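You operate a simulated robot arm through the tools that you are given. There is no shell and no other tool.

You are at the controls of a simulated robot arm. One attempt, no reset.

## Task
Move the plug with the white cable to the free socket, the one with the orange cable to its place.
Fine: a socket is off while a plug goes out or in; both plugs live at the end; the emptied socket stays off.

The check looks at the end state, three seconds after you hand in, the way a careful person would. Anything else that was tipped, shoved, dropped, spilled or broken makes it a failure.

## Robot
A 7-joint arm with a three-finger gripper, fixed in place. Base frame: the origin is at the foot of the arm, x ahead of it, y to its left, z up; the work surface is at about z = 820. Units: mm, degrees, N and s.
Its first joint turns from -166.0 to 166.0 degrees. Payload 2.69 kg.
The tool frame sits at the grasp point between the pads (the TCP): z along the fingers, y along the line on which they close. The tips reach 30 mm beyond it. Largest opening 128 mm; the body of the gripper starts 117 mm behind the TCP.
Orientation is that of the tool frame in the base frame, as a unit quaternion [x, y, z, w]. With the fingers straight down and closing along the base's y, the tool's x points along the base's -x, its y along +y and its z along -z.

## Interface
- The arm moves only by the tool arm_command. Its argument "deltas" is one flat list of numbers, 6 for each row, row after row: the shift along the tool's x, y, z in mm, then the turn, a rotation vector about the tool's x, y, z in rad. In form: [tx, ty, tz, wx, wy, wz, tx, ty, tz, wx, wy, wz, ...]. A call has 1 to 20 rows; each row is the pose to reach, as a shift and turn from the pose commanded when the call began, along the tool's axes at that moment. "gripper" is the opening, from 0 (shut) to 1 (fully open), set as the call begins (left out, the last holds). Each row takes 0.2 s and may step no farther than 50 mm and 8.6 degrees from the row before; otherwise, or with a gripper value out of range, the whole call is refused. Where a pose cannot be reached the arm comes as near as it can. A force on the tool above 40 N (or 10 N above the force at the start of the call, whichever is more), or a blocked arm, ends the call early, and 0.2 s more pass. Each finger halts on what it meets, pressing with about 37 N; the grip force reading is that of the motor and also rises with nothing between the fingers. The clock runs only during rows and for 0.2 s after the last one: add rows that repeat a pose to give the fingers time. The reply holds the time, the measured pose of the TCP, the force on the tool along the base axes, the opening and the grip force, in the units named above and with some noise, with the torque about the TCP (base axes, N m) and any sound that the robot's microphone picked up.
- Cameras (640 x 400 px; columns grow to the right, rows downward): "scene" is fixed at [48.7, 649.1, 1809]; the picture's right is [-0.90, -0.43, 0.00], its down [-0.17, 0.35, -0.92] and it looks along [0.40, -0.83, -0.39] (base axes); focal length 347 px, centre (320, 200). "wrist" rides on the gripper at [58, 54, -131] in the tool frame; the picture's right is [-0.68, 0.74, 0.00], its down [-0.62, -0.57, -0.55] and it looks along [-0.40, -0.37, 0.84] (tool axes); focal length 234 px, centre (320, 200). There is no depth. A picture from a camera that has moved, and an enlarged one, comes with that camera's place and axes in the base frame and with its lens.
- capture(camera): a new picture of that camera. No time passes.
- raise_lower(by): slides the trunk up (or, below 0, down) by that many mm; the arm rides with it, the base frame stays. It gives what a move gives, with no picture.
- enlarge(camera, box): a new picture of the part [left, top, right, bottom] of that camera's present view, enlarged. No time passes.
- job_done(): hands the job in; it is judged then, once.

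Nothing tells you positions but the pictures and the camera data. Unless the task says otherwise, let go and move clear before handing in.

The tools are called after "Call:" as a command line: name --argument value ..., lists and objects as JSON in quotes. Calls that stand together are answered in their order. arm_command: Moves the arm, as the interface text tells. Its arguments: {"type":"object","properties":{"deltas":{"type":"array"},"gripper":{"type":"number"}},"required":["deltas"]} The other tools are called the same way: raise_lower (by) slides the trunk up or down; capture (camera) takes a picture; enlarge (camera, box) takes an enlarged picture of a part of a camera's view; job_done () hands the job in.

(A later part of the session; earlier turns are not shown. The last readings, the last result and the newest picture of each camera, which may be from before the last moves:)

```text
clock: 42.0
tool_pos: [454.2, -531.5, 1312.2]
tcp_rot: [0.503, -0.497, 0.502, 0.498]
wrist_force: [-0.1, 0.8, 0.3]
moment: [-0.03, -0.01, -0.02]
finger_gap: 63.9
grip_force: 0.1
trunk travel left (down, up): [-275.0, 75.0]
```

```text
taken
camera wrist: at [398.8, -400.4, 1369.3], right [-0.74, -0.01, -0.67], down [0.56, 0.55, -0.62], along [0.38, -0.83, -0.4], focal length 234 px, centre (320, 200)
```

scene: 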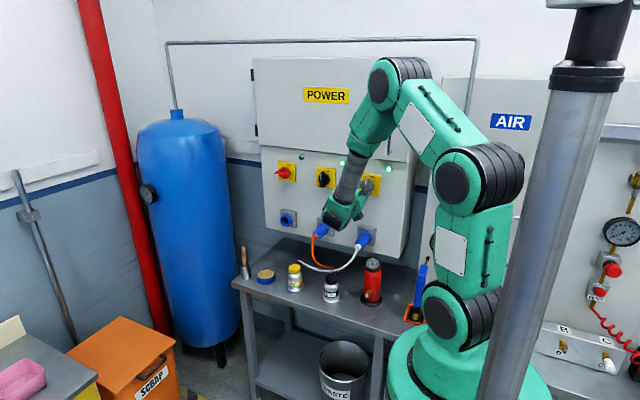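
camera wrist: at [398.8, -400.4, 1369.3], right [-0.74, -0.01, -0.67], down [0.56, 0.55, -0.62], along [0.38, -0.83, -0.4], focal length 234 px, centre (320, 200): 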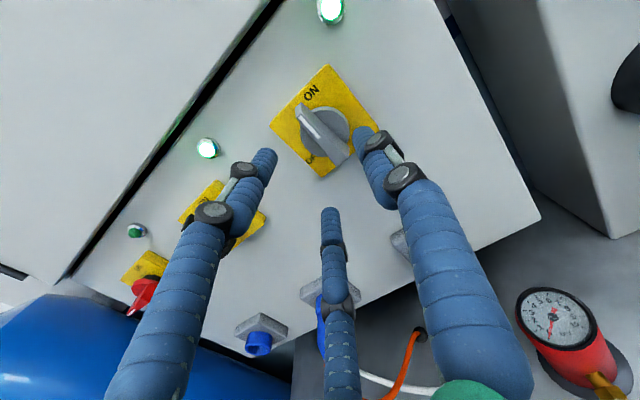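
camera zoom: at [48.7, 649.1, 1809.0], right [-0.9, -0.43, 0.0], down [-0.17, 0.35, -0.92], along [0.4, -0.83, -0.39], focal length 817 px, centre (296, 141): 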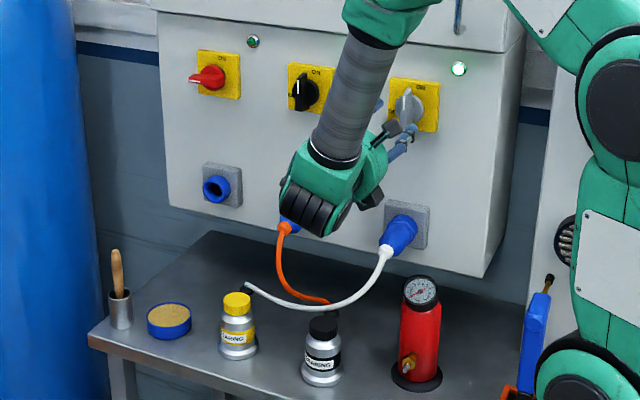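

Lamp 3 is lit and socket 3 is live with the white plug. Next I'll go to switch 2 (black, axis at about (650, 1310)) to turn it OFF before pulling the orange plug.

Call:
arm_command --deltas '[0, -45, -15, 0, 0, 0, -1, -90, -15, 0, 0, 0, -2, -135, -15, 0, 0, 0, -2, -180, -15, 0, 0, 0, -2, -201, 0, 0, 0, 0]' --gripper 0.5

Call:
enlarge --camera "wrist" --box '[250, 60, 410, 210]'

Call:
capture --camera "scene"

```text
clock: 43.2
tool_pos: [657.0, -530.3, 1309.5]
tcp_rot: [0.503, -0.497, 0.501, 0.499]
wrist_force: [0.1, 0.7, 0.4]
moment: [-0.01, 0.0, -0.01]
finger_gap: 63.9
grip_force: 0.2
trunk travel left (down, up): [-275.0, 75.0]
```

```text
2.67 times, centred on (330, 135) of wrist
camera zoom: at [600.4, -400.0, 1366.3], right [-0.74, -0.01, -0.67], down [0.56, 0.55, -0.62], along [0.38, -0.83, -0.41], focal length 624 px, centre (293, 373)
```

zoom: 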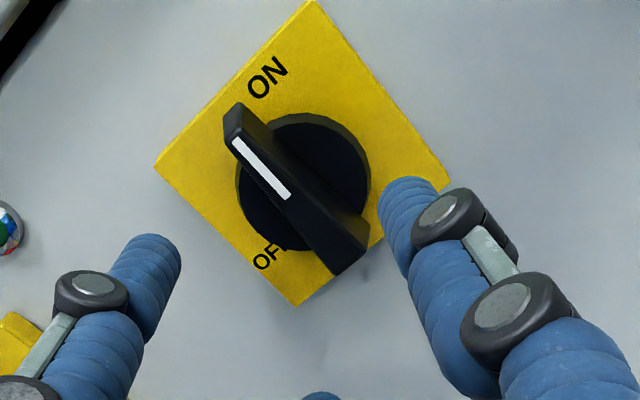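

```text
taken
```

scene: 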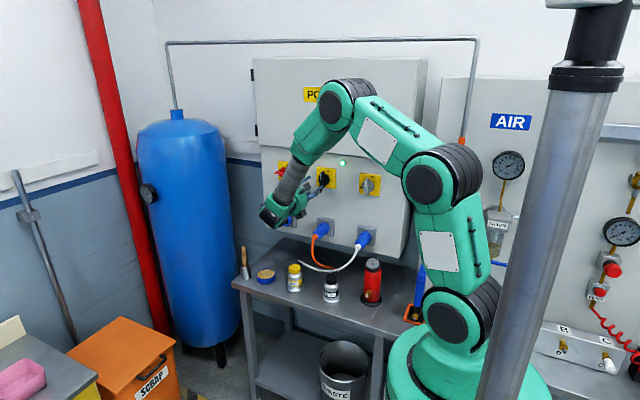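

Call:
arm_command --deltas '[0.5, 1.5, 35, 0, 0, 0, 0.5, 2.2, 60, 0, 0, 0, 0.5, 2.2, 71.5, 0, 0, 0]' --gripper 0.5

Call:
enlarge --camera "wrist" --box '[250, 110, 410, 250]'

```text
clock: 44.0
tool_pos: [654.6, -600.9, 1309.1]
tcp_rot: [0.503, -0.498, 0.501, 0.498]
wrist_force: [-0.3, -0.4, 0.0]
moment: [0.0, 0.0, 0.0]
finger_gap: 63.9
grip_force: 0.1
trunk travel left (down, up): [-275.0, 75.0]
```

```text
2.86 times, centred on (330, 180) of wrist
camera zoom: at [598.1, -470.6, 1367.2], right [-0.74, -0.01, -0.68], down [0.56, 0.55, -0.62], along [0.38, -0.83, -0.41], focal length 669 px, centre (291, 257)
```

zoom: 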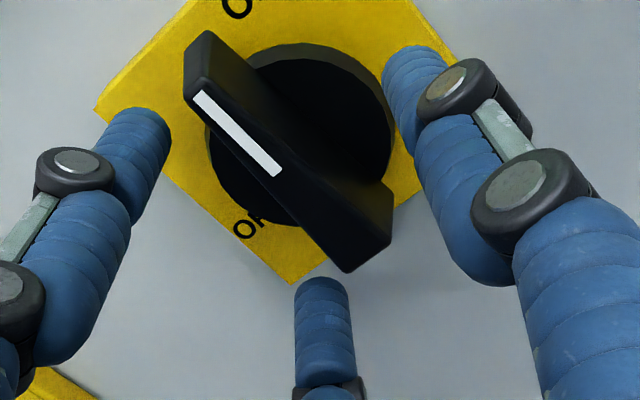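

Call:
arm_command --deltas '[0, 0, 0.7, 0, 0, 0, 0, 0, 0.7, 0, 0, 0, 0, 0, 0.7, 0, 0, 0]' --gripper 0

Call:
enlarge --camera "wrist" --box '[250, 110, 410, 250]'

```text
clock: 44.9
tool_pos: [656.5, -600.8, 1308.8]
tcp_rot: [0.503, -0.497, 0.502, 0.498]
wrist_force: [13.1, 2.3, 1.9]
moment: [0.09, 0.03, -0.02]
finger_gap: 28.4
grip_force: 44.7
trunk travel left (down, up): [-275.0, 75.0]
```

```text
2.86 times, centred on (330, 180) of wrist
camera zoom: at [599.7, -470.9, 1366.7], right [-0.74, -0.01, -0.67], down [0.56, 0.55, -0.62], along [0.38, -0.83, -0.4], focal length 669 px, centre (291, 257)
```

zoom: 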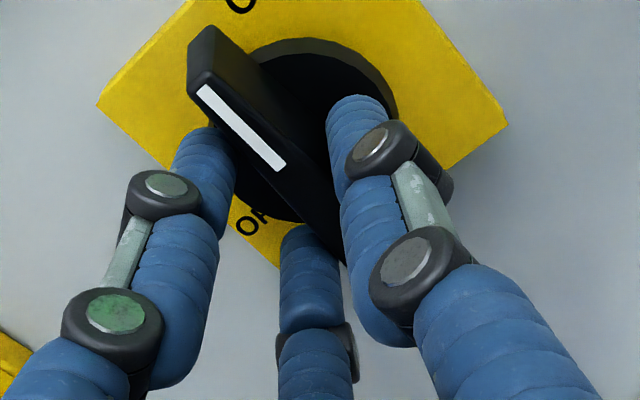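

Gripped. I'll turn switch 2 counter-clockwise to OFF.

Call:
arm_command --deltas '[-0.8, -1.2, 0, 0, 0, -0.1428, -1.58, -1.2, 0, 0, 0, -0.2856, -2.33, -1.0, 0, 0, 0, -0.4284, -3.03, -0.6, 0, 0, 0, -0.5712, -3.67, -0.1, 0, 0, 0, -0.714, -4.23, 0.4, 0, 0, 0, -0.8568, -4.71, 1.1, 0, 0, 0, -0.9996, -5.09, 1.8, 0, 0, 0, -1.1424, -5.37, 2.5, 0, 0, 0, -1.2852, -5.54, 3.3, 0, 0, 0, -1.428, -5.6, 4.1, 0, 0, 0, -1.5708]' --gripper 0

Call:
capture --camera "wrist"

Call:
capture --camera "scene"

```text
clock: 47.2
tool_pos: [648.4, -600.8, 1303.9]
tcp_rot: [0.707, 0.005, 0.002, 0.707]
wrist_force: [-15.1, 20.6, -5.5]
moment: [-0.04, -0.52, -0.87]
finger_gap: 28.1
grip_force: 45.0
trunk travel left (down, up): [-275.0, 75.0]
```

```text
taken
camera wrist: at [705.2, -470.0, 1357.3], right [-0.67, -0.01, 0.74], down [-0.62, 0.54, -0.56], along [-0.4, -0.84, -0.37], focal length 234 px, centre (320, 200)
```

wrist: 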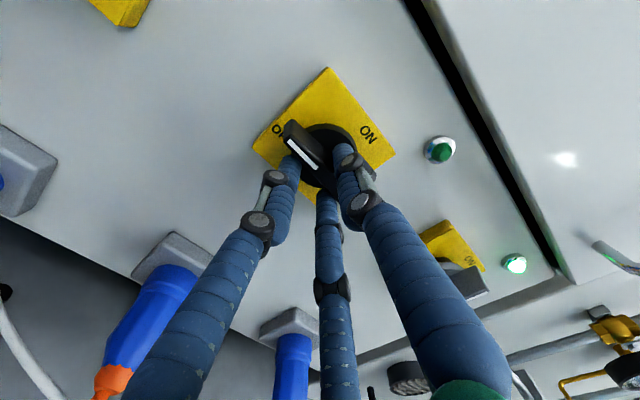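

```text
taken
```

scene: 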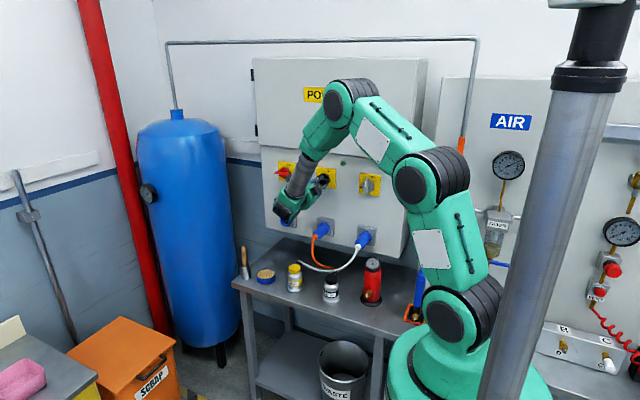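

Switch 2 is OFF and lamp 2 is dark, while lamp 3 stays lit. I'll release and back away.

Call:
arm_command --deltas '[0, 0, 0, 0, 0, 0, 0, 0, 0, 0, 0, 0, 0, 0, -40, 0, 0, 0, 0, 0, -85, 0, 0, 0, 0, 0, -130, 0, 0, 0]' --gripper 0.5

Call:
capture --camera "wrist"

Call:
enlarge --camera "scene" --box '[250, 140, 410, 310]'

```text
clock: 48.5
tool_pos: [649.1, -471.1, 1302.7]
tcp_rot: [0.707, 0.004, 0.002, 0.707]
wrist_force: [0.5, 0.4, 0.7]
moment: [0.02, 0.0, -0.02]
finger_gap: 63.8
grip_force: 0.1
trunk travel left (down, up): [-275.0, 75.0]
```

```text
taken
camera wrist: at [706.0, -340.1, 1356.2], right [-0.67, -0.01, 0.74], down [-0.62, 0.54, -0.56], along [-0.4, -0.84, -0.37], focal length 234 px, centre (320, 200)
```

wrist: 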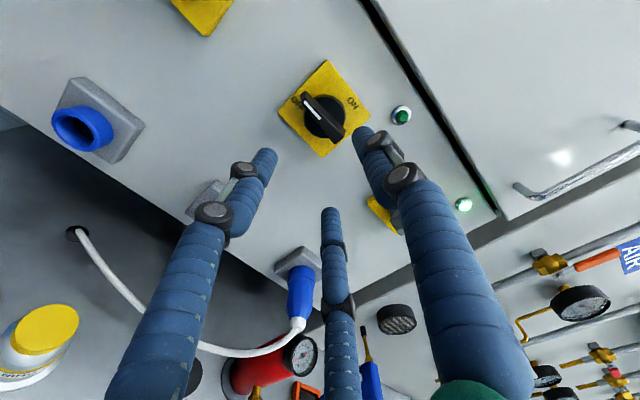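

```text
2.35 times, centred on (330, 225) of scene
camera zoom: at [48.7, 649.1, 1809.0], right [-0.9, -0.43, 0.0], down [-0.17, 0.35, -0.92], along [0.4, -0.83, -0.39], focal length 817 px, centre (296, 141)
```

zoom: 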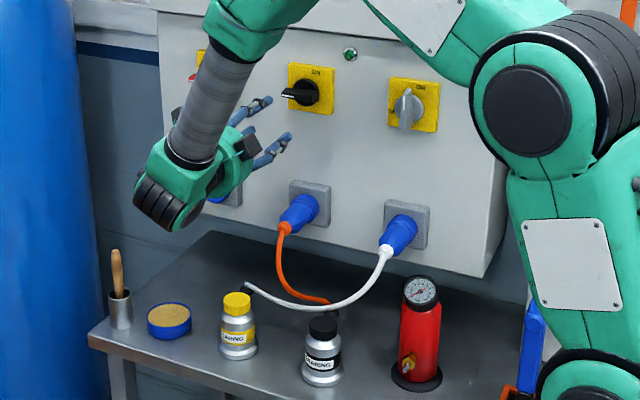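

All as expected. I'll go down in front of the orange plug.

Call:
arm_command --deltas '[0, -46, 0, 0, 0, 0, 0, -92, 0, 0, 0, 0, 0, -138, 0, 0, 0, 0, 0, -184, 0, 0, 0, 0, 0, -231, 0, 0, 0, 0]' --gripper 0.8

Call:
capture --camera "wrist"

Call:
enlarge --camera "wrist" --box '[260, 70, 380, 170]'

Call:
enlarge --camera "scene" --box '[250, 190, 410, 310]'

```text
clock: 49.6
tool_pos: [650.1, -471.2, 1074.6]
tcp_rot: [0.707, 0.004, 0.002, 0.708]
wrist_force: [-0.2, -0.4, 0.0]
moment: [0.03, 0.01, -0.04]
finger_gap: 102.3
grip_force: 0.0
trunk travel left (down, up): [-275.0, 75.0]
```

```text
taken
camera wrist: at [706.2, -340.3, 1127.7], right [-0.68, -0.01, 0.74], down [-0.62, 0.54, -0.56], along [-0.4, -0.84, -0.37], focal length 234 px, centre (320, 200)
```

wrist: 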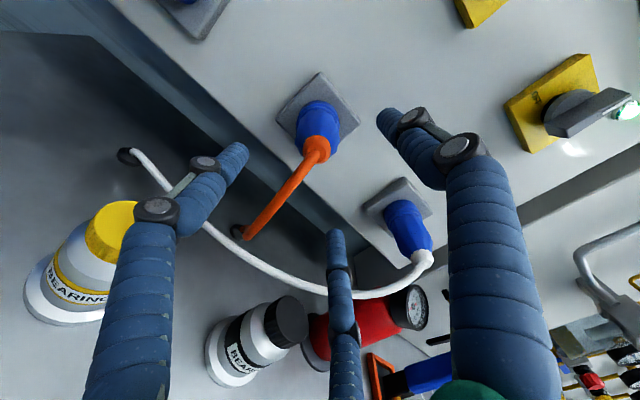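

```text
4.00 times, centred on (320, 120) of wrist
camera zoom: at [706.2, -340.3, 1127.7], right [-0.68, -0.01, 0.74], down [-0.62, 0.54, -0.56], along [-0.4, -0.84, -0.37], focal length 937 px, centre (320, 520)
```

zoom: 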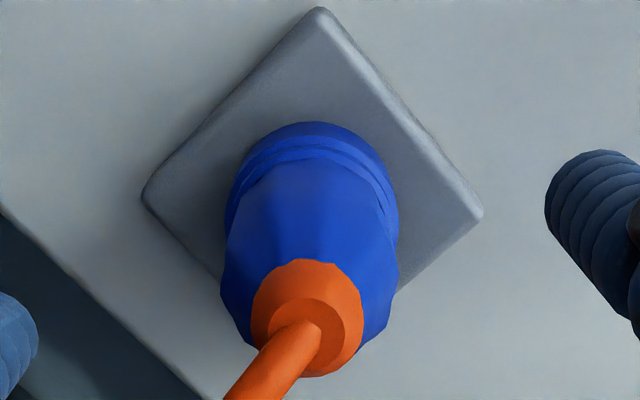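

```text
3.33 times, centred on (330, 250) of scene
camera zoom: at [48.7, 649.1, 1809.0], right [-0.9, -0.43, 0.0], down [-0.17, 0.35, -0.92], along [0.4, -0.83, -0.39], focal length 1157 px, centre (287, 33)
```

zoom: 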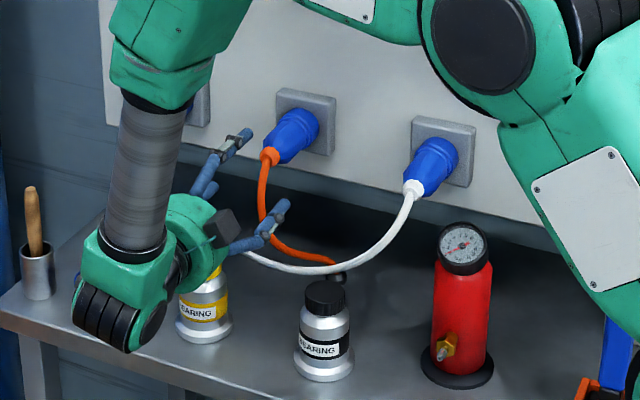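

The orange plug is lined up, and the white cable sags well below it. I'll advance the fingers around the plug body.

Call:
arm_command --deltas '[-1, -1.5, 35, 0, 0, 0, -2, -2.5, 70, 0, 0, 0, -2.2, -2.5, 105, 0, 0, 0, -2.3, -2.5, 122.5, 0, 0, 0]' --gripper 0.8

Call:
capture --camera "wrist"

Call:
enlarge --camera "scene" --box '[250, 190, 410, 310]'

```text
clock: 50.6
tool_pos: [648.3, -593.3, 1071.2]
tcp_rot: [0.708, 0.004, 0.002, 0.706]
wrist_force: [-0.2, 0.3, 0.0]
moment: [0.0, 0.02, 0.02]
finger_gap: 102.4
grip_force: 0.0
trunk travel left (down, up): [-275.0, 75.0]
```

```text
taken
camera wrist: at [704.6, -463.2, 1123.8], right [-0.67, -0.01, 0.74], down [-0.62, 0.54, -0.56], along [-0.4, -0.84, -0.37], focal length 234 px, centre (320, 200)
```

wrist: 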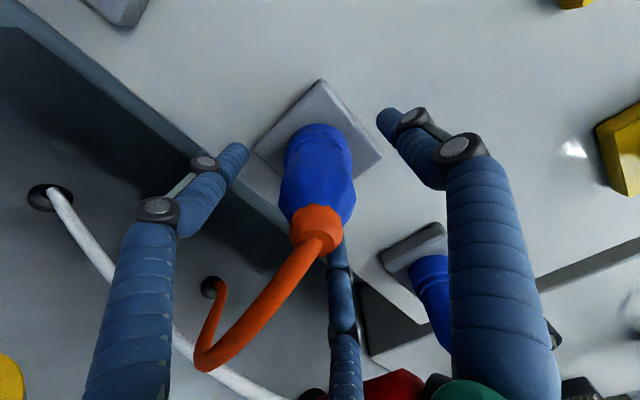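

```text
3.33 times, centred on (330, 250) of scene
camera zoom: at [48.7, 649.1, 1809.0], right [-0.9, -0.43, 0.0], down [-0.17, 0.35, -0.92], along [0.4, -0.83, -0.39], focal length 1157 px, centre (287, 33)
```

zoom: 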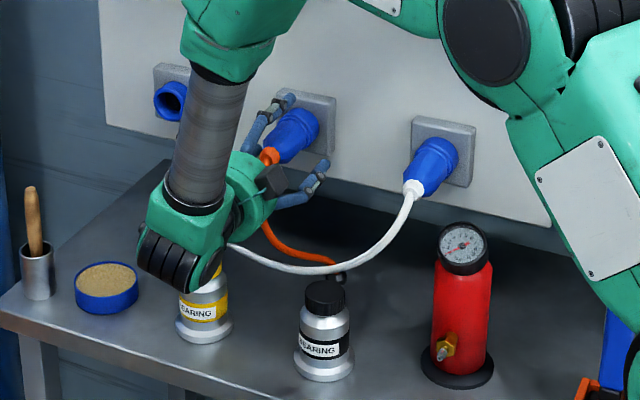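

Call:
arm_command --deltas '[0, 0, 0, 0, 0, 0, 0, 0, 0, 0, 0, 0, 0, 0, 0, 0, 0, 0, 0, 0, 0, 0, 0, 0]' --gripper 0

Call:
capture --camera "wrist"

```text
clock: 51.6
tool_pos: [648.9, -594.2, 1072.0]
tcp_rot: [0.707, 0.004, 0.002, 0.707]
wrist_force: [6.6, -5.2, 0.0]
moment: [-0.03, -0.43, 0.02]
finger_gap: 48.7
grip_force: 36.5
trunk travel left (down, up): [-275.0, 75.0]
```

```text
taken
camera wrist: at [705.7, -462.9, 1124.0], right [-0.68, -0.01, 0.74], down [-0.62, 0.54, -0.56], along [-0.4, -0.84, -0.37], focal length 234 px, centre (320, 200)
```

wrist: 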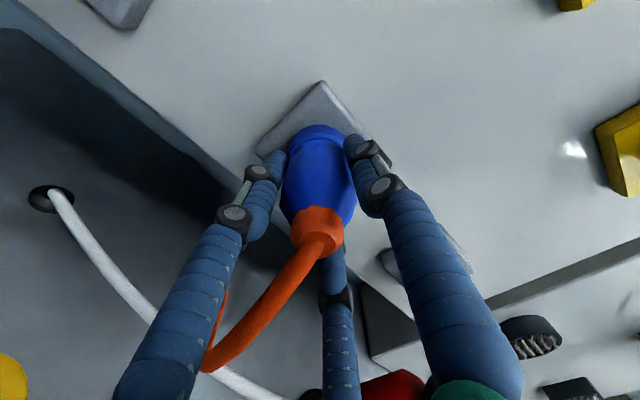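

Gripped with very little side load, so the axis is at (649.3, 1072). I'll pull straight out.

Call:
arm_command --deltas '[0.4, 0, -4, 0, 0, 0, 0.4, 0, -9, 0, 0, 0, 0.5, 0, -15, 0, 0, 0, 0.5, 0, -22, 0, 0, 0, 0.6, 0, -30, 0, 0, 0, 0.8, 0, -45, 0, 0, 0, 1.0, 0, -65, 0, 0, 0, 1.3, 0, -90, 0, 0, 0]' --gripper 0

Call:
capture --camera "wrist"

Call:
enlarge --camera "scene" --box '[250, 190, 410, 310]'

```text
clock: 53.5
tool_pos: [648.4, -504.8, 1070.2]
tcp_rot: [0.708, 0.003, 0.002, 0.706]
wrist_force: [0.1, 0.5, 0.0]
moment: [0.01, 0.02, -0.04]
finger_gap: 48.1
grip_force: 36.6
trunk travel left (down, up): [-275.0, 75.0]
```

```text
taken
camera wrist: at [705.0, -373.0, 1123.3], right [-0.67, -0.01, 0.74], down [-0.62, 0.54, -0.56], along [-0.4, -0.84, -0.37], focal length 234 px, centre (320, 200)
```

wrist: 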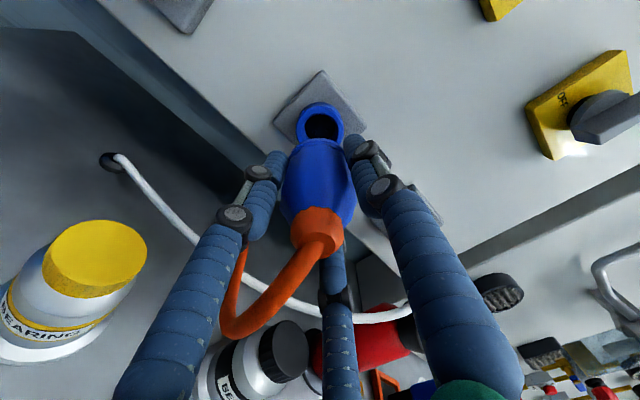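

```text
3.33 times, centred on (330, 250) of scene
camera zoom: at [48.7, 649.1, 1809.0], right [-0.9, -0.43, 0.0], down [-0.17, 0.35, -0.92], along [0.4, -0.83, -0.39], focal length 1157 px, centre (287, 33)
```

zoom: 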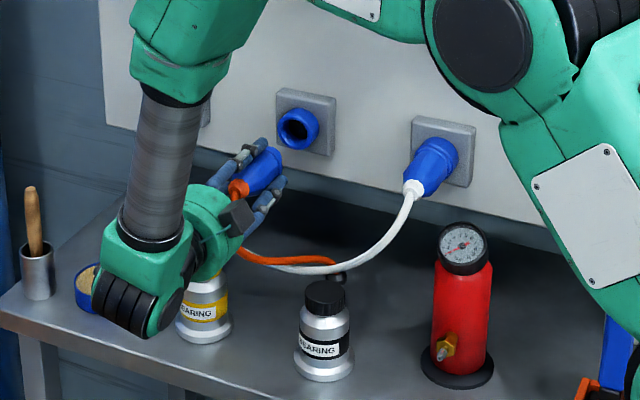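

The orange plug is free. I'll move it sideways about 201 mm to in front of socket 1, keeping the same roll.

Call:
arm_command --deltas '[30, 1, -5, 0, 0, 0, 75, 1.5, -5, 0, 0, 0, 120, 1.5, -5, 0, 0, 0]' --gripper 0

Call:
capture --camera "wrist"

Call:
enlarge --camera "scene" --box '[220, 190, 400, 310]'

```text
clock: 54.2
tool_pos: [767.0, -500.5, 1072.5]
tcp_rot: [0.708, 0.004, 0.002, 0.706]
wrist_force: [-0.1, -0.1, -0.5]
moment: [-0.02, -0.02, 0.05]
finger_gap: 48.2
grip_force: 37.1
trunk travel left (down, up): [-275.0, 75.0]
```

```text
taken
camera wrist: at [823.5, -368.3, 1124.9], right [-0.67, -0.01, 0.74], down [-0.62, 0.54, -0.56], along [-0.4, -0.84, -0.37], focal length 234 px, centre (320, 200)
```

wrist: 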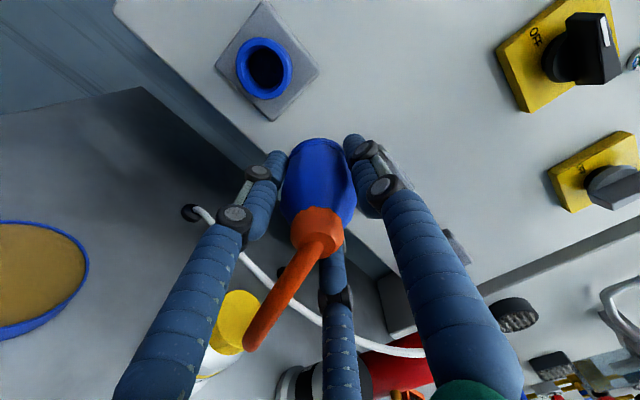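

```text
3.33 times, centred on (310, 250) of scene
camera zoom: at [48.7, 649.1, 1809.0], right [-0.9, -0.43, 0.0], down [-0.17, 0.35, -0.92], along [0.4, -0.83, -0.39], focal length 1157 px, centre (353, 33)
```

zoom: 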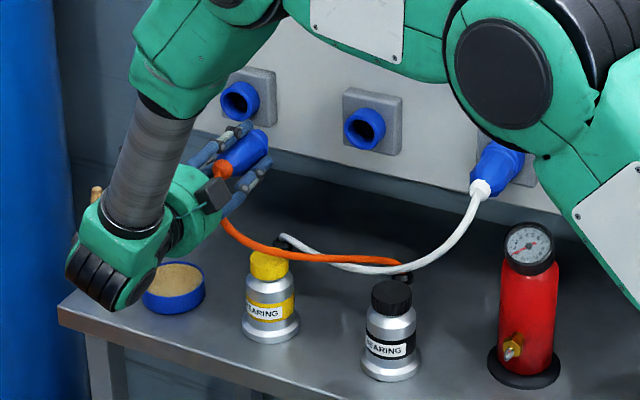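

The orange cable is passing close to the yellow bottle, so I'll look closely before going on.

Call:
enlarge --camera "scene" --box '[270, 230, 340, 300]'

Call:
enlarge --camera "wrist" --box '[180, 240, 440, 400]'

```text
5.71 times, centred on (305, 265) of scene
camera zoom: at [48.7, 649.1, 1809.0], right [-0.9, -0.43, 0.0], down [-0.17, 0.35, -0.92], along [0.4, -0.83, -0.39], focal length 1984 px, centre (406, -171)
```

zoom: 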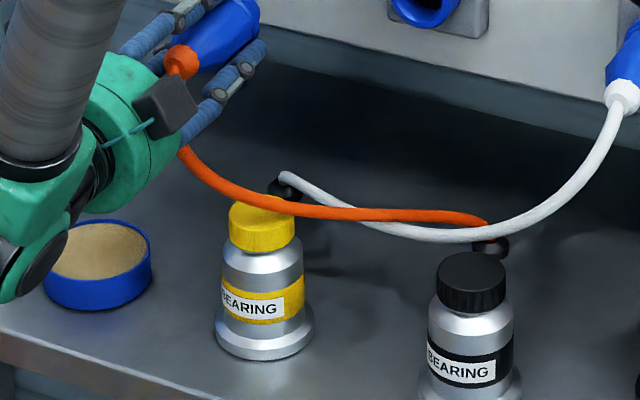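

```text
2.46 times, centred on (310, 320) of wrist
camera zoom: at [823.5, -368.3, 1124.9], right [-0.67, -0.01, 0.74], down [-0.62, 0.54, -0.56], along [-0.4, -0.84, -0.37], focal length 576 px, centre (345, -95)
```

zoom: 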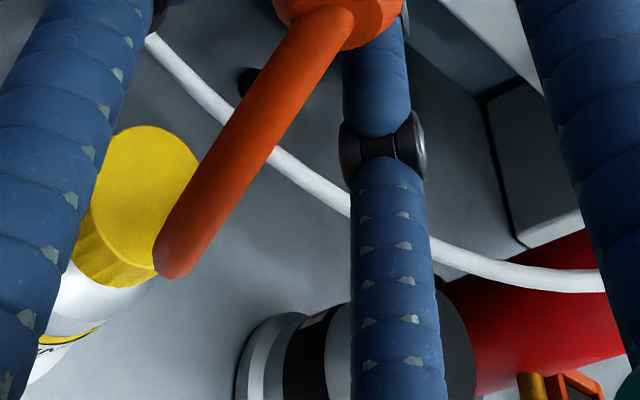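

The cable is just skimming the yellow cap, so I'll lift the plug and keep it nearer the panel to raise the cable clear before continuing.

Call:
arm_command --deltas '[0, 25, 0, 0, 0, 0, 0, 50, 10, 0, 0, 0, 0, 70, 30, 0, 0, 0, -0.5, 70, 55, 0, 0, 0]' --gripper 0

Call:
capture --camera "wrist"

Call:
enlarge --camera "scene" --box '[250, 190, 370, 300]'

```text
clock: 55.2
tool_pos: [766.3, -554.4, 1141.8]
tcp_rot: [0.706, 0.003, 0.002, 0.708]
wrist_force: [0.7, 0.3, -0.9]
moment: [0.01, 0.01, 0.01]
finger_gap: 48.1
grip_force: 37.0
trunk travel left (down, up): [-275.0, 75.0]
```

```text
taken
camera wrist: at [823.4, -422.0, 1194.7], right [-0.67, -0.01, 0.74], down [-0.62, 0.54, -0.56], along [-0.4, -0.84, -0.37], focal length 234 px, centre (320, 200)
```

wrist: 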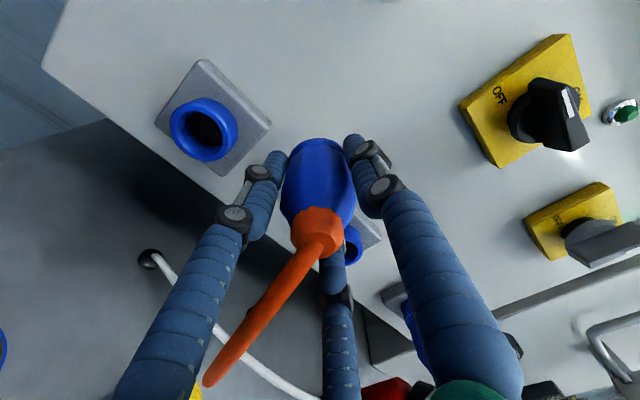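

```text
3.64 times, centred on (310, 245) of scene
camera zoom: at [48.7, 649.1, 1809.0], right [-0.9, -0.43, 0.0], down [-0.17, 0.35, -0.92], along [0.4, -0.83, -0.39], focal length 1263 px, centre (356, 36)
```

zoom: 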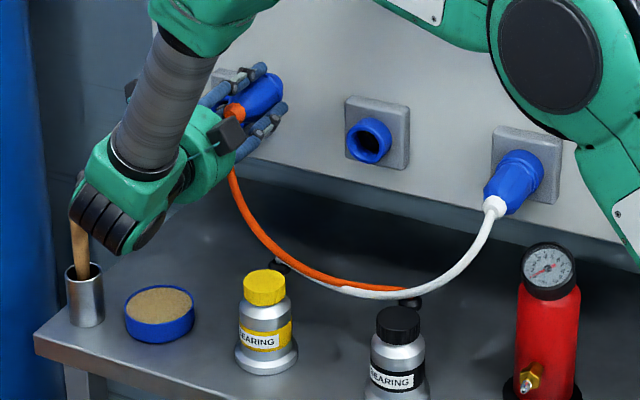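

Call:
arm_command --deltas '[40, 0, 0, 0, 0, 0, 82, 0, 0, 0, 0, 0, 82, 0, 0, 0, 0, 0]' --gripper 0

Call:
capture --camera "wrist"

Call:
enlarge --camera "scene" --box '[230, 190, 370, 300]'

```text
clock: 56.0
tool_pos: [850.4, -553.0, 1143.3]
tcp_rot: [0.707, 0.005, 0.002, 0.708]
wrist_force: [1.1, -0.5, -2.0]
moment: [-0.03, 0.01, -0.05]
finger_gap: 48.2
grip_force: 37.2
trunk travel left (down, up): [-275.0, 75.0]
```

```text
taken
camera wrist: at [907.4, -422.1, 1196.3], right [-0.67, -0.01, 0.74], down [-0.62, 0.54, -0.56], along [-0.4, -0.84, -0.37], focal length 234 px, centre (320, 200)
```

wrist: 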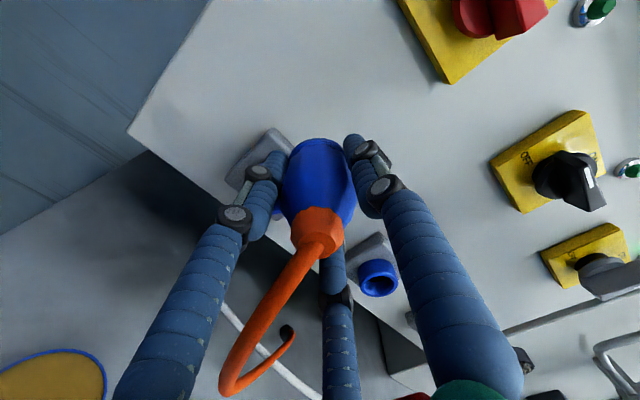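

```text
3.64 times, centred on (300, 245) of scene
camera zoom: at [48.7, 649.1, 1809.0], right [-0.9, -0.43, 0.0], down [-0.17, 0.35, -0.92], along [0.4, -0.83, -0.39], focal length 1263 px, centre (393, 36)
```

zoom: 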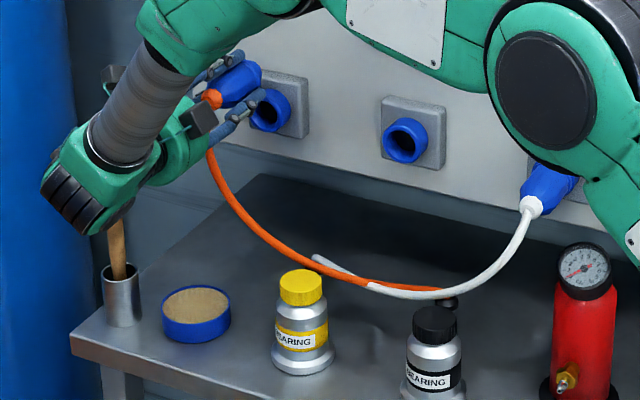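

The cable hangs clear of everything. I'll lower it in front of socket 1.

Call:
arm_command --deltas '[0, -25, 0, 0, 0, 0, 0, -50, 0, 0, 0, 0, 0, -70, 0, 0, 0, 0, 0, -70, 0, 0, 0, 0]' --gripper 0

Call:
capture --camera "wrist"

Call:
enlarge --camera "wrist" --box '[260, 70, 380, 170]'

Call:
enlarge --camera "scene" --box '[230, 190, 370, 300]'

```text
clock: 57.0
tool_pos: [850.0, -553.2, 1070.9]
tcp_rot: [0.708, 0.004, 0.002, 0.707]
wrist_force: [0.0, 0.0, -2.6]
moment: [0.0, 0.01, -0.03]
finger_gap: 48.4
grip_force: 37.0
trunk travel left (down, up): [-275.0, 75.0]
```

```text
taken
camera wrist: at [906.6, -421.7, 1123.5], right [-0.67, -0.01, 0.74], down [-0.62, 0.54, -0.56], along [-0.4, -0.84, -0.37], focal length 234 px, centre (320, 200)
```

wrist: 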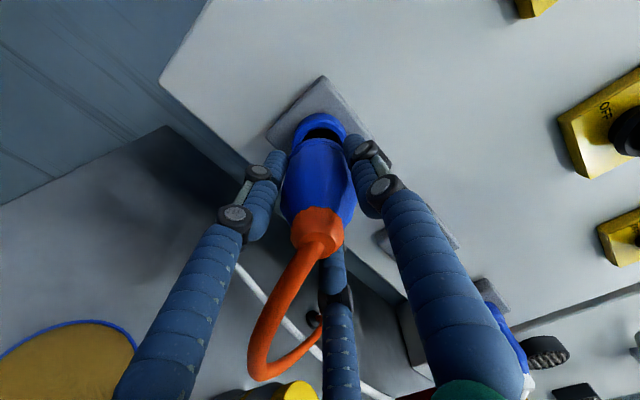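

```text
4.00 times, centred on (320, 120) of wrist
camera zoom: at [906.6, -421.7, 1123.5], right [-0.67, -0.01, 0.74], down [-0.62, 0.54, -0.56], along [-0.4, -0.84, -0.37], focal length 937 px, centre (320, 520)
```

zoom: 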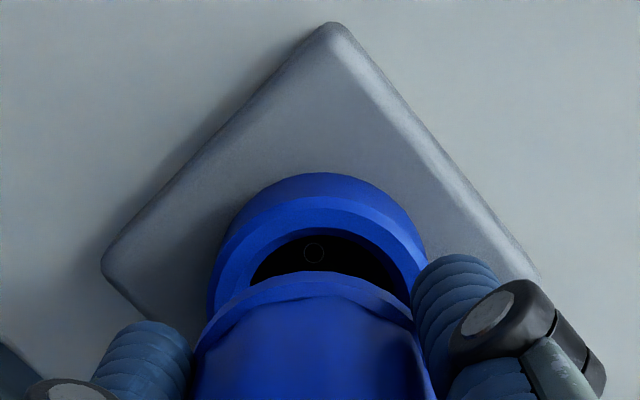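

```text
3.64 times, centred on (300, 245) of scene
camera zoom: at [48.7, 649.1, 1809.0], right [-0.9, -0.43, 0.0], down [-0.17, 0.35, -0.92], along [0.4, -0.83, -0.39], focal length 1263 px, centre (393, 36)
```

zoom: 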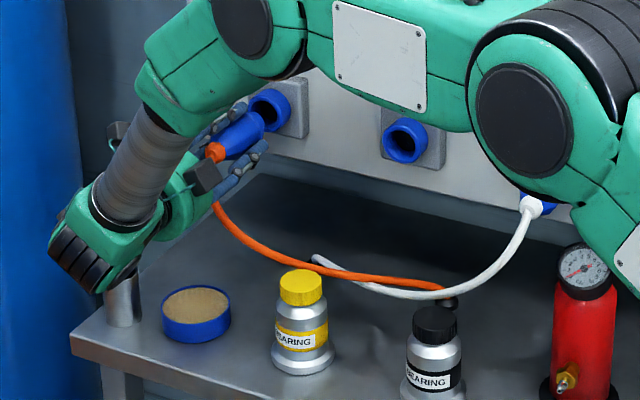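

The alignment is within about 1–2 mm. I'll trim slightly and begin feeding in slowly.

Call:
arm_command --deltas '[-1.3, 0.7, 4, 0, 0, 0, -1.4, 0.7, 10, 0, 0, 0, -1.4, 0.7, 15, 0, 0, 0, -1.5, 0.7, 20, 0, 0, 0]' --gripper 0

Call:
enlarge --camera "wrist" --box '[260, 70, 380, 170]'

```text
clock: 58.0
tool_pos: [848.2, -573.9, 1072.2]
tcp_rot: [0.707, 0.004, 0.003, 0.707]
wrist_force: [-0.2, 1.2, -1.7]
moment: [0.0, 0.04, 0.01]
finger_gap: 48.3
grip_force: 37.1
trunk travel left (down, up): [-275.0, 75.0]
```

```text
4.00 times, centred on (320, 120) of wrist
camera zoom: at [904.5, -441.9, 1125.6], right [-0.67, -0.01, 0.74], down [-0.62, 0.54, -0.56], along [-0.4, -0.84, -0.37], focal length 937 px, centre (320, 520)
```

zoom: 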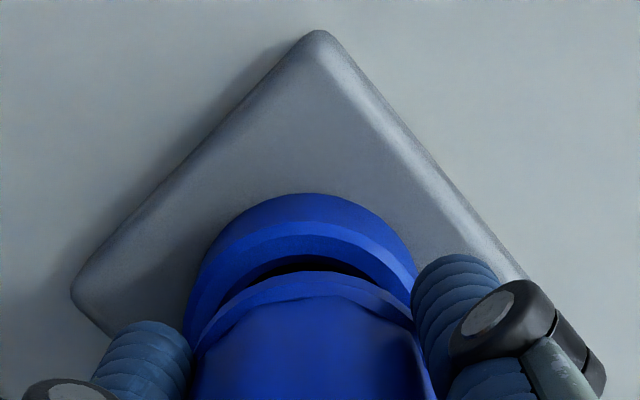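

This now matches the socket 3 insertion view almost exactly. I'll continue to the seated depth.

Call:
arm_command --deltas '[0, 0, 4, 0, 0, 0, 0, 0, 8, 0, 0, 0, -0.1, 0, 12, 0, 0, 0, -0.2, 0, 16, 0, 0, 0, -0.2, 0, 19, 0, 0, 0, -0.2, 0, 20.5, 0, 0, 0]' --gripper 0

Call:
enlarge --camera "wrist" --box '[260, 70, 380, 170]'

Call:
enlarge --camera "scene" --box '[230, 190, 370, 300]'

```text
clock: 59.5
tool_pos: [848.7, -594.6, 1071.6]
tcp_rot: [0.707, 0.005, 0.003, 0.707]
wrist_force: [0.5, -0.7, -1.6]
moment: [0.02, 0.03, -0.03]
finger_gap: 48.0
grip_force: 36.8
trunk travel left (down, up): [-275.0, 75.0]
```

```text
4.00 times, centred on (320, 120) of wrist
camera zoom: at [905.0, -462.1, 1125.2], right [-0.67, -0.01, 0.74], down [-0.62, 0.54, -0.56], along [-0.4, -0.84, -0.37], focal length 937 px, centre (320, 520)
```

zoom: 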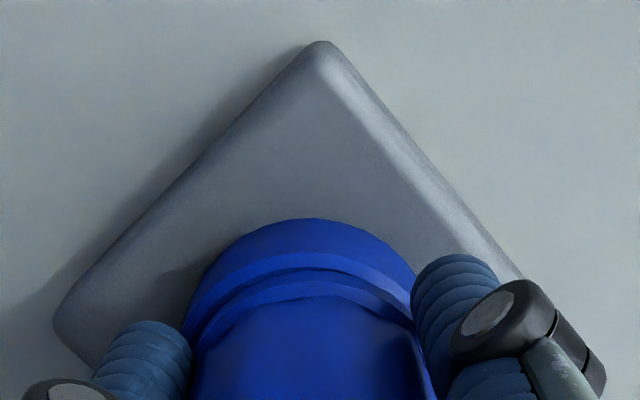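

```text
3.64 times, centred on (300, 245) of scene
camera zoom: at [48.7, 649.1, 1809.0], right [-0.9, -0.43, 0.0], down [-0.17, 0.35, -0.92], along [0.4, -0.83, -0.39], focal length 1263 px, centre (393, 36)
```

zoom: 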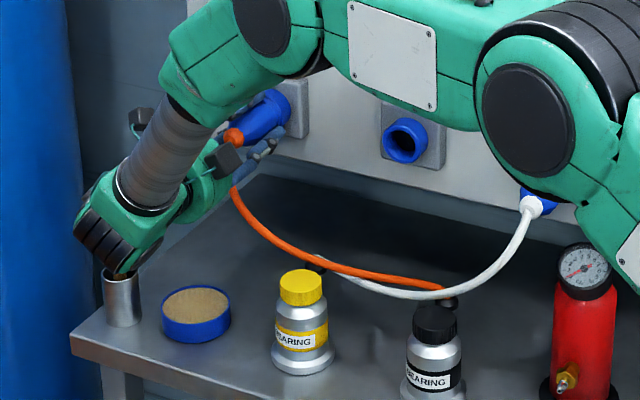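

It's in, with no side load. I'll give the same gentle final push to confirm it's home.

Call:
arm_command --deltas '[0, 0, 1, 0, 0, 0, 0, 0, 2, 0, 0, 0, 0, 0, 3, 0, 0, 0]' --gripper 0

```text
clock: 60.2
tool_pos: [850.1, -593.5, 1071.1]
tcp_rot: [0.707, 0.006, 0.003, 0.707]
wrist_force: [9.5, 22.3, -6.0]
moment: [0.54, -0.25, 0.02]
finger_gap: 48.4
grip_force: 36.8
trunk travel left (down, up): [-275.0, 75.0]
```

Call:
arm_command --deltas '[0, 0, 1, 0, 0, 0, 0, 0, 1, 0, 0, 0]' --gripper 0

Call:
arm_command --deltas '[0, 0, -2, 0, 0, 0, 0, 0, -4, 0, 0, 0]' --gripper 0

Call:
arm_command --deltas '[0, 0, 0, 0, 0, 0, 0, 0, 0, 0, 0, 0, 0, 0, 0, 0, 0, 0]' --gripper 0.5

Call:
capture --camera "wrist"

```text
clock: 60.9
tool_pos: [849.8, -595.6, 1071.9]
tcp_rot: [0.707, 0.005, 0.002, 0.707]
wrist_force: [12.0, 33.9, -9.9]
moment: [0.38, -0.15, 0.34]
finger_gap: 48.6
grip_force: 37.1
trunk travel left (down, up): [-275.0, 75.0]
```

```text
clock: 61.5
tool_pos: [850.0, -595.3, 1071.6]
tcp_rot: [0.708, 0.003, 0.003, 0.707]
wrist_force: [22.3, -3.3, -11.5]
moment: [0.06, -0.02, 0.83]
finger_gap: 48.2
grip_force: 36.4
trunk travel left (down, up): [-275.0, 75.0]
```

```text
clock: 62.2
tool_pos: [849.0, -594.5, 1073.8]
tcp_rot: [0.707, 0.004, 0.003, 0.707]
wrist_force: [-0.8, 0.0, -0.5]
moment: [0.0, 0.0, 0.01]
finger_gap: 64.0
grip_force: 0.1
trunk travel left (down, up): [-275.0, 75.0]
```

```text
taken
camera wrist: at [904.4, -462.3, 1125.6], right [-0.67, -0.01, 0.74], down [-0.62, 0.54, -0.56], along [-0.4, -0.84, -0.37], focal length 234 px, centre (320, 200)
```

wrist: 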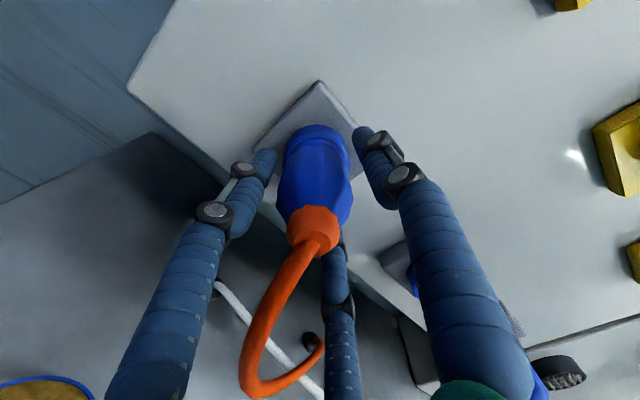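

The orange plug is seated in socket 1. I'll retreat and rise to switch 1.

Call:
arm_command --deltas '[0.3, 0, -30, 0, 0, 0, 0.7, 0, -65, 0, 0, 0, 1.1, 0, -105, 0, 0, 0, 1.4, 0, -140, 0, 0, 0]' --gripper 0.5

Call:
capture --camera "wrist"

Call:
enlarge --camera "scene" --box '[230, 190, 390, 310]'

```text
clock: 63.2
tool_pos: [847.7, -453.4, 1072.9]
tcp_rot: [0.707, 0.005, 0.003, 0.707]
wrist_force: [-0.9, -0.2, -0.4]
moment: [-0.03, 0.01, 0.01]
finger_gap: 64.1
grip_force: 0.0
trunk travel left (down, up): [-275.0, 75.0]
```

```text
taken
camera wrist: at [904.3, -322.2, 1125.9], right [-0.67, -0.01, 0.74], down [-0.62, 0.54, -0.56], along [-0.4, -0.84, -0.37], focal length 234 px, centre (320, 200)
```

wrist: 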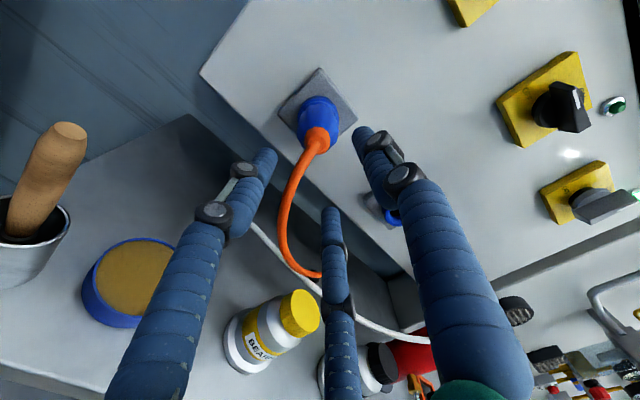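

```text
3.33 times, centred on (310, 250) of scene
camera zoom: at [48.7, 649.1, 1809.0], right [-0.9, -0.43, 0.0], down [-0.17, 0.35, -0.92], along [0.4, -0.83, -0.39], focal length 1157 px, centre (353, 33)
```

zoom: 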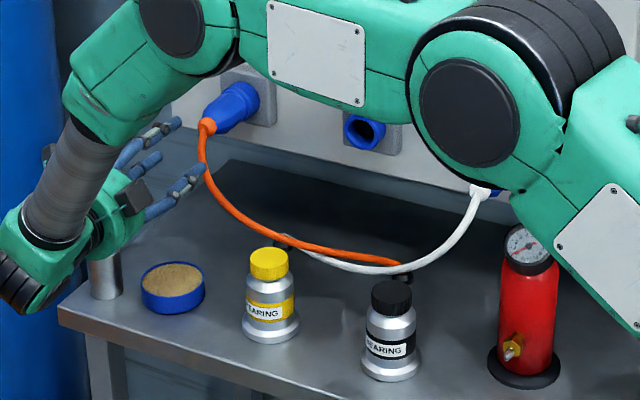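

Both plugs are in place and nothing on the bench has moved. I'll rise to switch 1.

Call:
arm_command --deltas '[0, 46, 0, 0, 0, 0, 0, 92, 0, 0, 0, 0, 0, 138, 0, 0, 0, 0, 0, 184, 0, 0, 0, 0, 0, 231.5, 0, 0, 0, 0]' --gripper 0.5

Call:
enlarge --camera "wrist" --box '[250, 60, 410, 210]'

```text
clock: 64.5
tool_pos: [849.4, -454.8, 1304.3]
tcp_rot: [0.707, 0.005, 0.002, 0.707]
wrist_force: [-0.1, -0.5, -0.3]
moment: [-0.03, 0.03, 0.03]
finger_gap: 64.1
grip_force: 0.1
trunk travel left (down, up): [-275.0, 75.0]
```

```text
2.67 times, centred on (330, 135) of wrist
camera zoom: at [905.9, -323.4, 1357.3], right [-0.67, -0.01, 0.74], down [-0.62, 0.54, -0.56], along [-0.4, -0.84, -0.37], focal length 624 px, centre (293, 373)
```

zoom: 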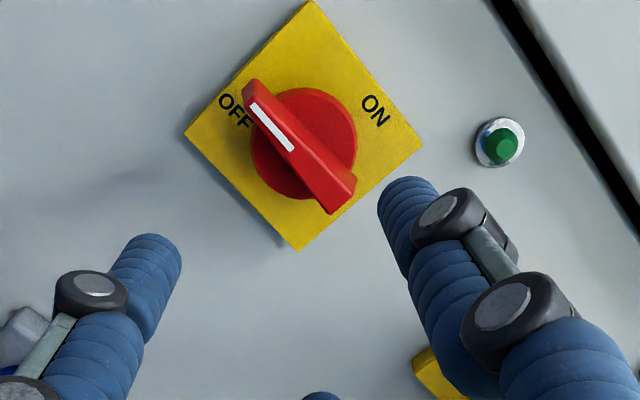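

Call:
arm_command --deltas '[-0.5, 1, 40, 0, 0, 0, -1, 1, 80, 0, 0, 0, -1.3, 1, 120, 0, 0, 0, -1.5, 1, 140, 0, 0, 0, -1.5, 1, 147.5, 0, 0, 0]' --gripper 0.5

Call:
enlarge --camera "wrist" --box '[250, 110, 410, 250]'

```text
clock: 65.7
tool_pos: [849.4, -602.4, 1305.0]
tcp_rot: [0.707, 0.003, 0.002, 0.707]
wrist_force: [0.4, -0.1, 0.0]
moment: [0.02, 0.0, 0.02]
finger_gap: 63.8
grip_force: 0.0
trunk travel left (down, up): [-275.0, 75.0]
```

```text
2.86 times, centred on (330, 180) of wrist
camera zoom: at [905.4, -470.9, 1358.3], right [-0.67, -0.01, 0.74], down [-0.62, 0.54, -0.56], along [-0.4, -0.84, -0.37], focal length 669 px, centre (291, 257)
```

zoom: 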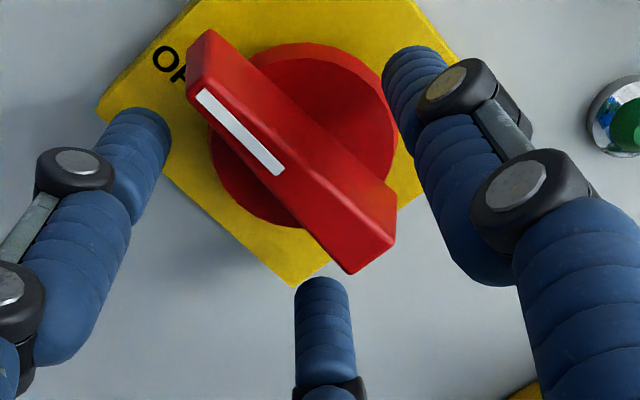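

The view matches the switch 3 grip. Closing now.

Call:
arm_command --deltas '[0, 0, 0, 0, 0, 0, 0, 0, 0, 0, 0, 0, 0, 0, 0, 0, 0, 0]' --gripper 0

```text
clock: 66.5
tool_pos: [849.5, -602.5, 1304.9]
tcp_rot: [0.708, 0.004, 0.002, 0.706]
wrist_force: [-4.4, -1.1, -4.9]
moment: [-0.06, -0.18, -0.08]
finger_gap: 28.2
grip_force: 44.8
trunk travel left (down, up): [-275.0, 75.0]
```

A good grip, with the same 28 mm gap and low loads. I'll turn switch 1 to ON.

Call:
arm_command --deltas '[0.8, 0.06, 0, 0, 0, 0.1428, 1.58, 0.23, 0, 0, 0, 0.2856, 2.33, 0.51, 0, 0, 0, 0.4284, 3.03, 0.89, 0, 0, 0, 0.5712, 3.67, 1.37, 0, 0, 0, 0.714, 4.23, 1.93, 0, 0, 0, 0.8568, 4.71, 2.57, 0, 0, 0, 0.9996, 5.09, 3.27, 0, 0, 0, 1.1424, 5.37, 4.02, 0, 0, 0, 1.2852, 5.54, 4.8, 0, 0, 0, 1.428, 5.6, 5.6, 0, 0, 0, 1.5708]' --gripper 0

Call:
capture --camera "wrist"

Call:
capture --camera "scene"

```text
clock: 68.8
tool_pos: [856.1, -602.5, 1309.0]
tcp_rot: [0.503, -0.497, 0.502, 0.497]
wrist_force: [7.6, -15.4, -7.2]
moment: [-0.66, -0.05, -0.2]
finger_gap: 28.5
grip_force: 45.2
trunk travel left (down, up): [-275.0, 75.0]
```

```text
taken
camera wrist: at [799.7, -471.8, 1367.3], right [-0.74, -0.01, -0.68], down [0.56, 0.56, -0.62], along [0.38, -0.83, -0.41], focal length 234 px, centre (320, 200)
```

wrist: 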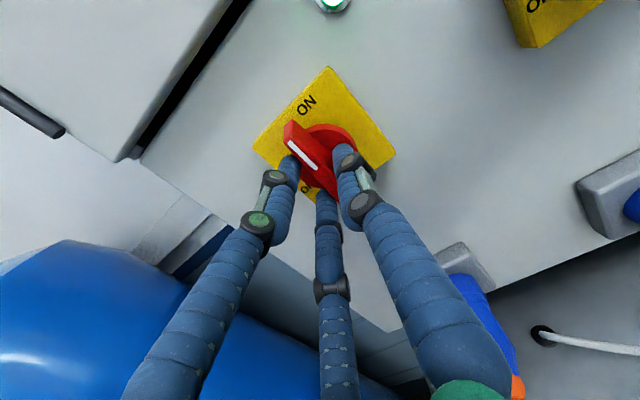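

```text
taken
```

scene: 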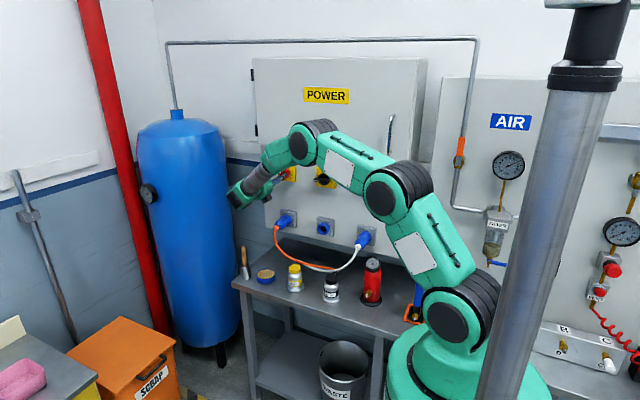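

Switch 1 is at ON and its lamp is glowing. I'll release, back away and check the whole panel.

Call:
arm_command --deltas '[0, 0, 0, 0, 0, 0, 0, 0, 0, 0, 0, 0, 0, 0, -40, 0, 0, 0, 0, 0, -85, 0, 0, 0, 0, 0, -130, 0, 0, 0, 0, 0, -170, 0, 0, 0]' --gripper 0.5

Call:
capture --camera "wrist"

Call:
capture --camera "scene"

```text
clock: 70.2
tool_pos: [853.1, -434.1, 1310.6]
tcp_rot: [0.503, -0.497, 0.502, 0.498]
wrist_force: [-0.3, -0.1, 0.1]
moment: [-0.01, -0.01, 0.02]
finger_gap: 63.9
grip_force: 0.0
trunk travel left (down, up): [-275.0, 75.0]
```

```text
taken
camera wrist: at [798.5, -302.7, 1369.6], right [-0.74, -0.01, -0.68], down [0.56, 0.55, -0.62], along [0.38, -0.83, -0.4], focal length 234 px, centre (320, 200)
```

wrist: 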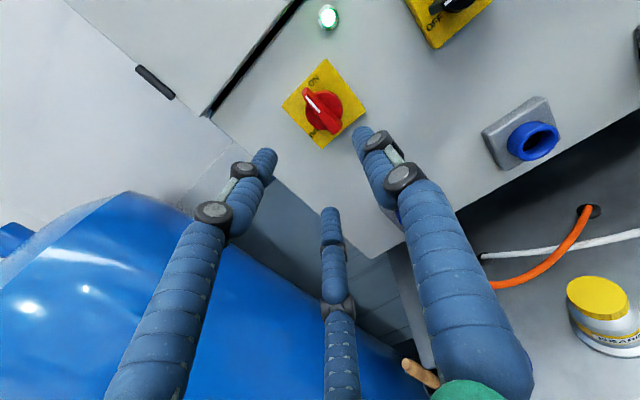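

```text
taken
```

scene: 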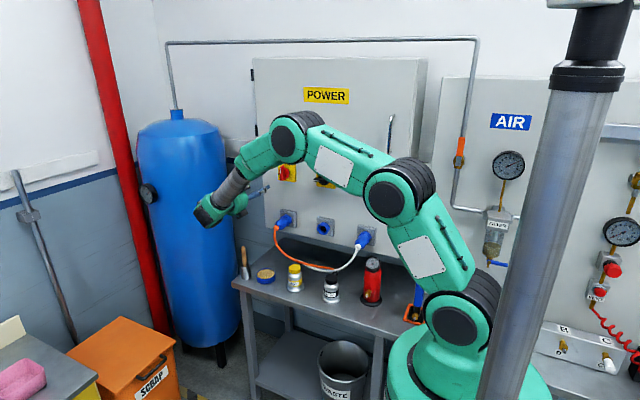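

Lamp 1 is lit. I'll raise the arm clear so I can see the whole panel and bench.

Call:
arm_command --deltas '[40, 10, -15, 0, 0, 0, 80, 30, -30, 0, 0, 0, 120, 60, -45, 0, 0, 0, 160, 95, -55, 0, 0, 0, 200, 120, -60, 0, 0, 0, 240, 145, -60, 0, 0, 0]' --gripper 0.5

Call:
capture --camera "scene"

Call:
enlarge --camera "scene" --box '[230, 140, 420, 320]'

Call:
capture --camera "wrist"

```text
refused: row 3 steps farther than a row can; nothing moved
```

```text
taken
```

scene: 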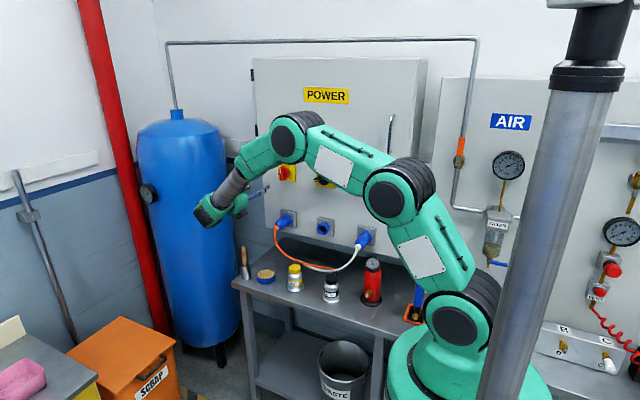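

```text
2.22 times, centred on (325, 230) of scene
camera zoom: at [48.7, 649.1, 1809.0], right [-0.9, -0.43, 0.0], down [-0.17, 0.35, -0.92], along [0.4, -0.83, -0.39], focal length 772 px, centre (309, 133)
```

zoom: 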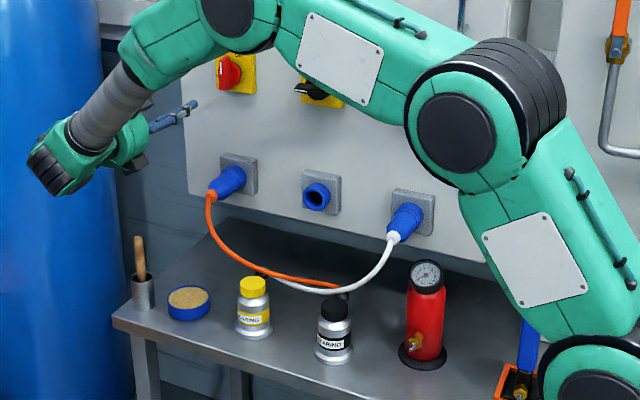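

```text
taken
camera wrist: at [798.5, -302.7, 1369.6], right [-0.74, -0.01, -0.68], down [0.56, 0.55, -0.62], along [0.38, -0.83, -0.4], focal length 234 px, centre (320, 200)
```

wrist: 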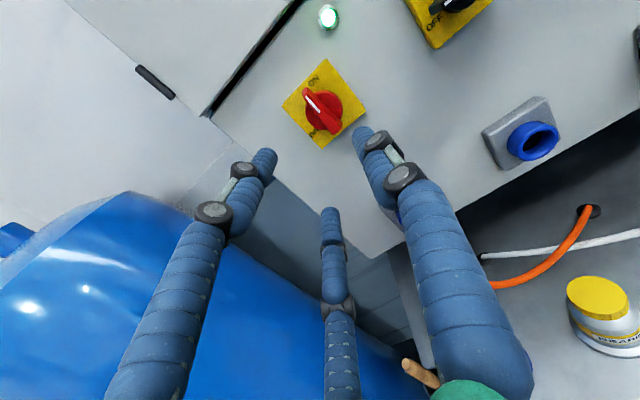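

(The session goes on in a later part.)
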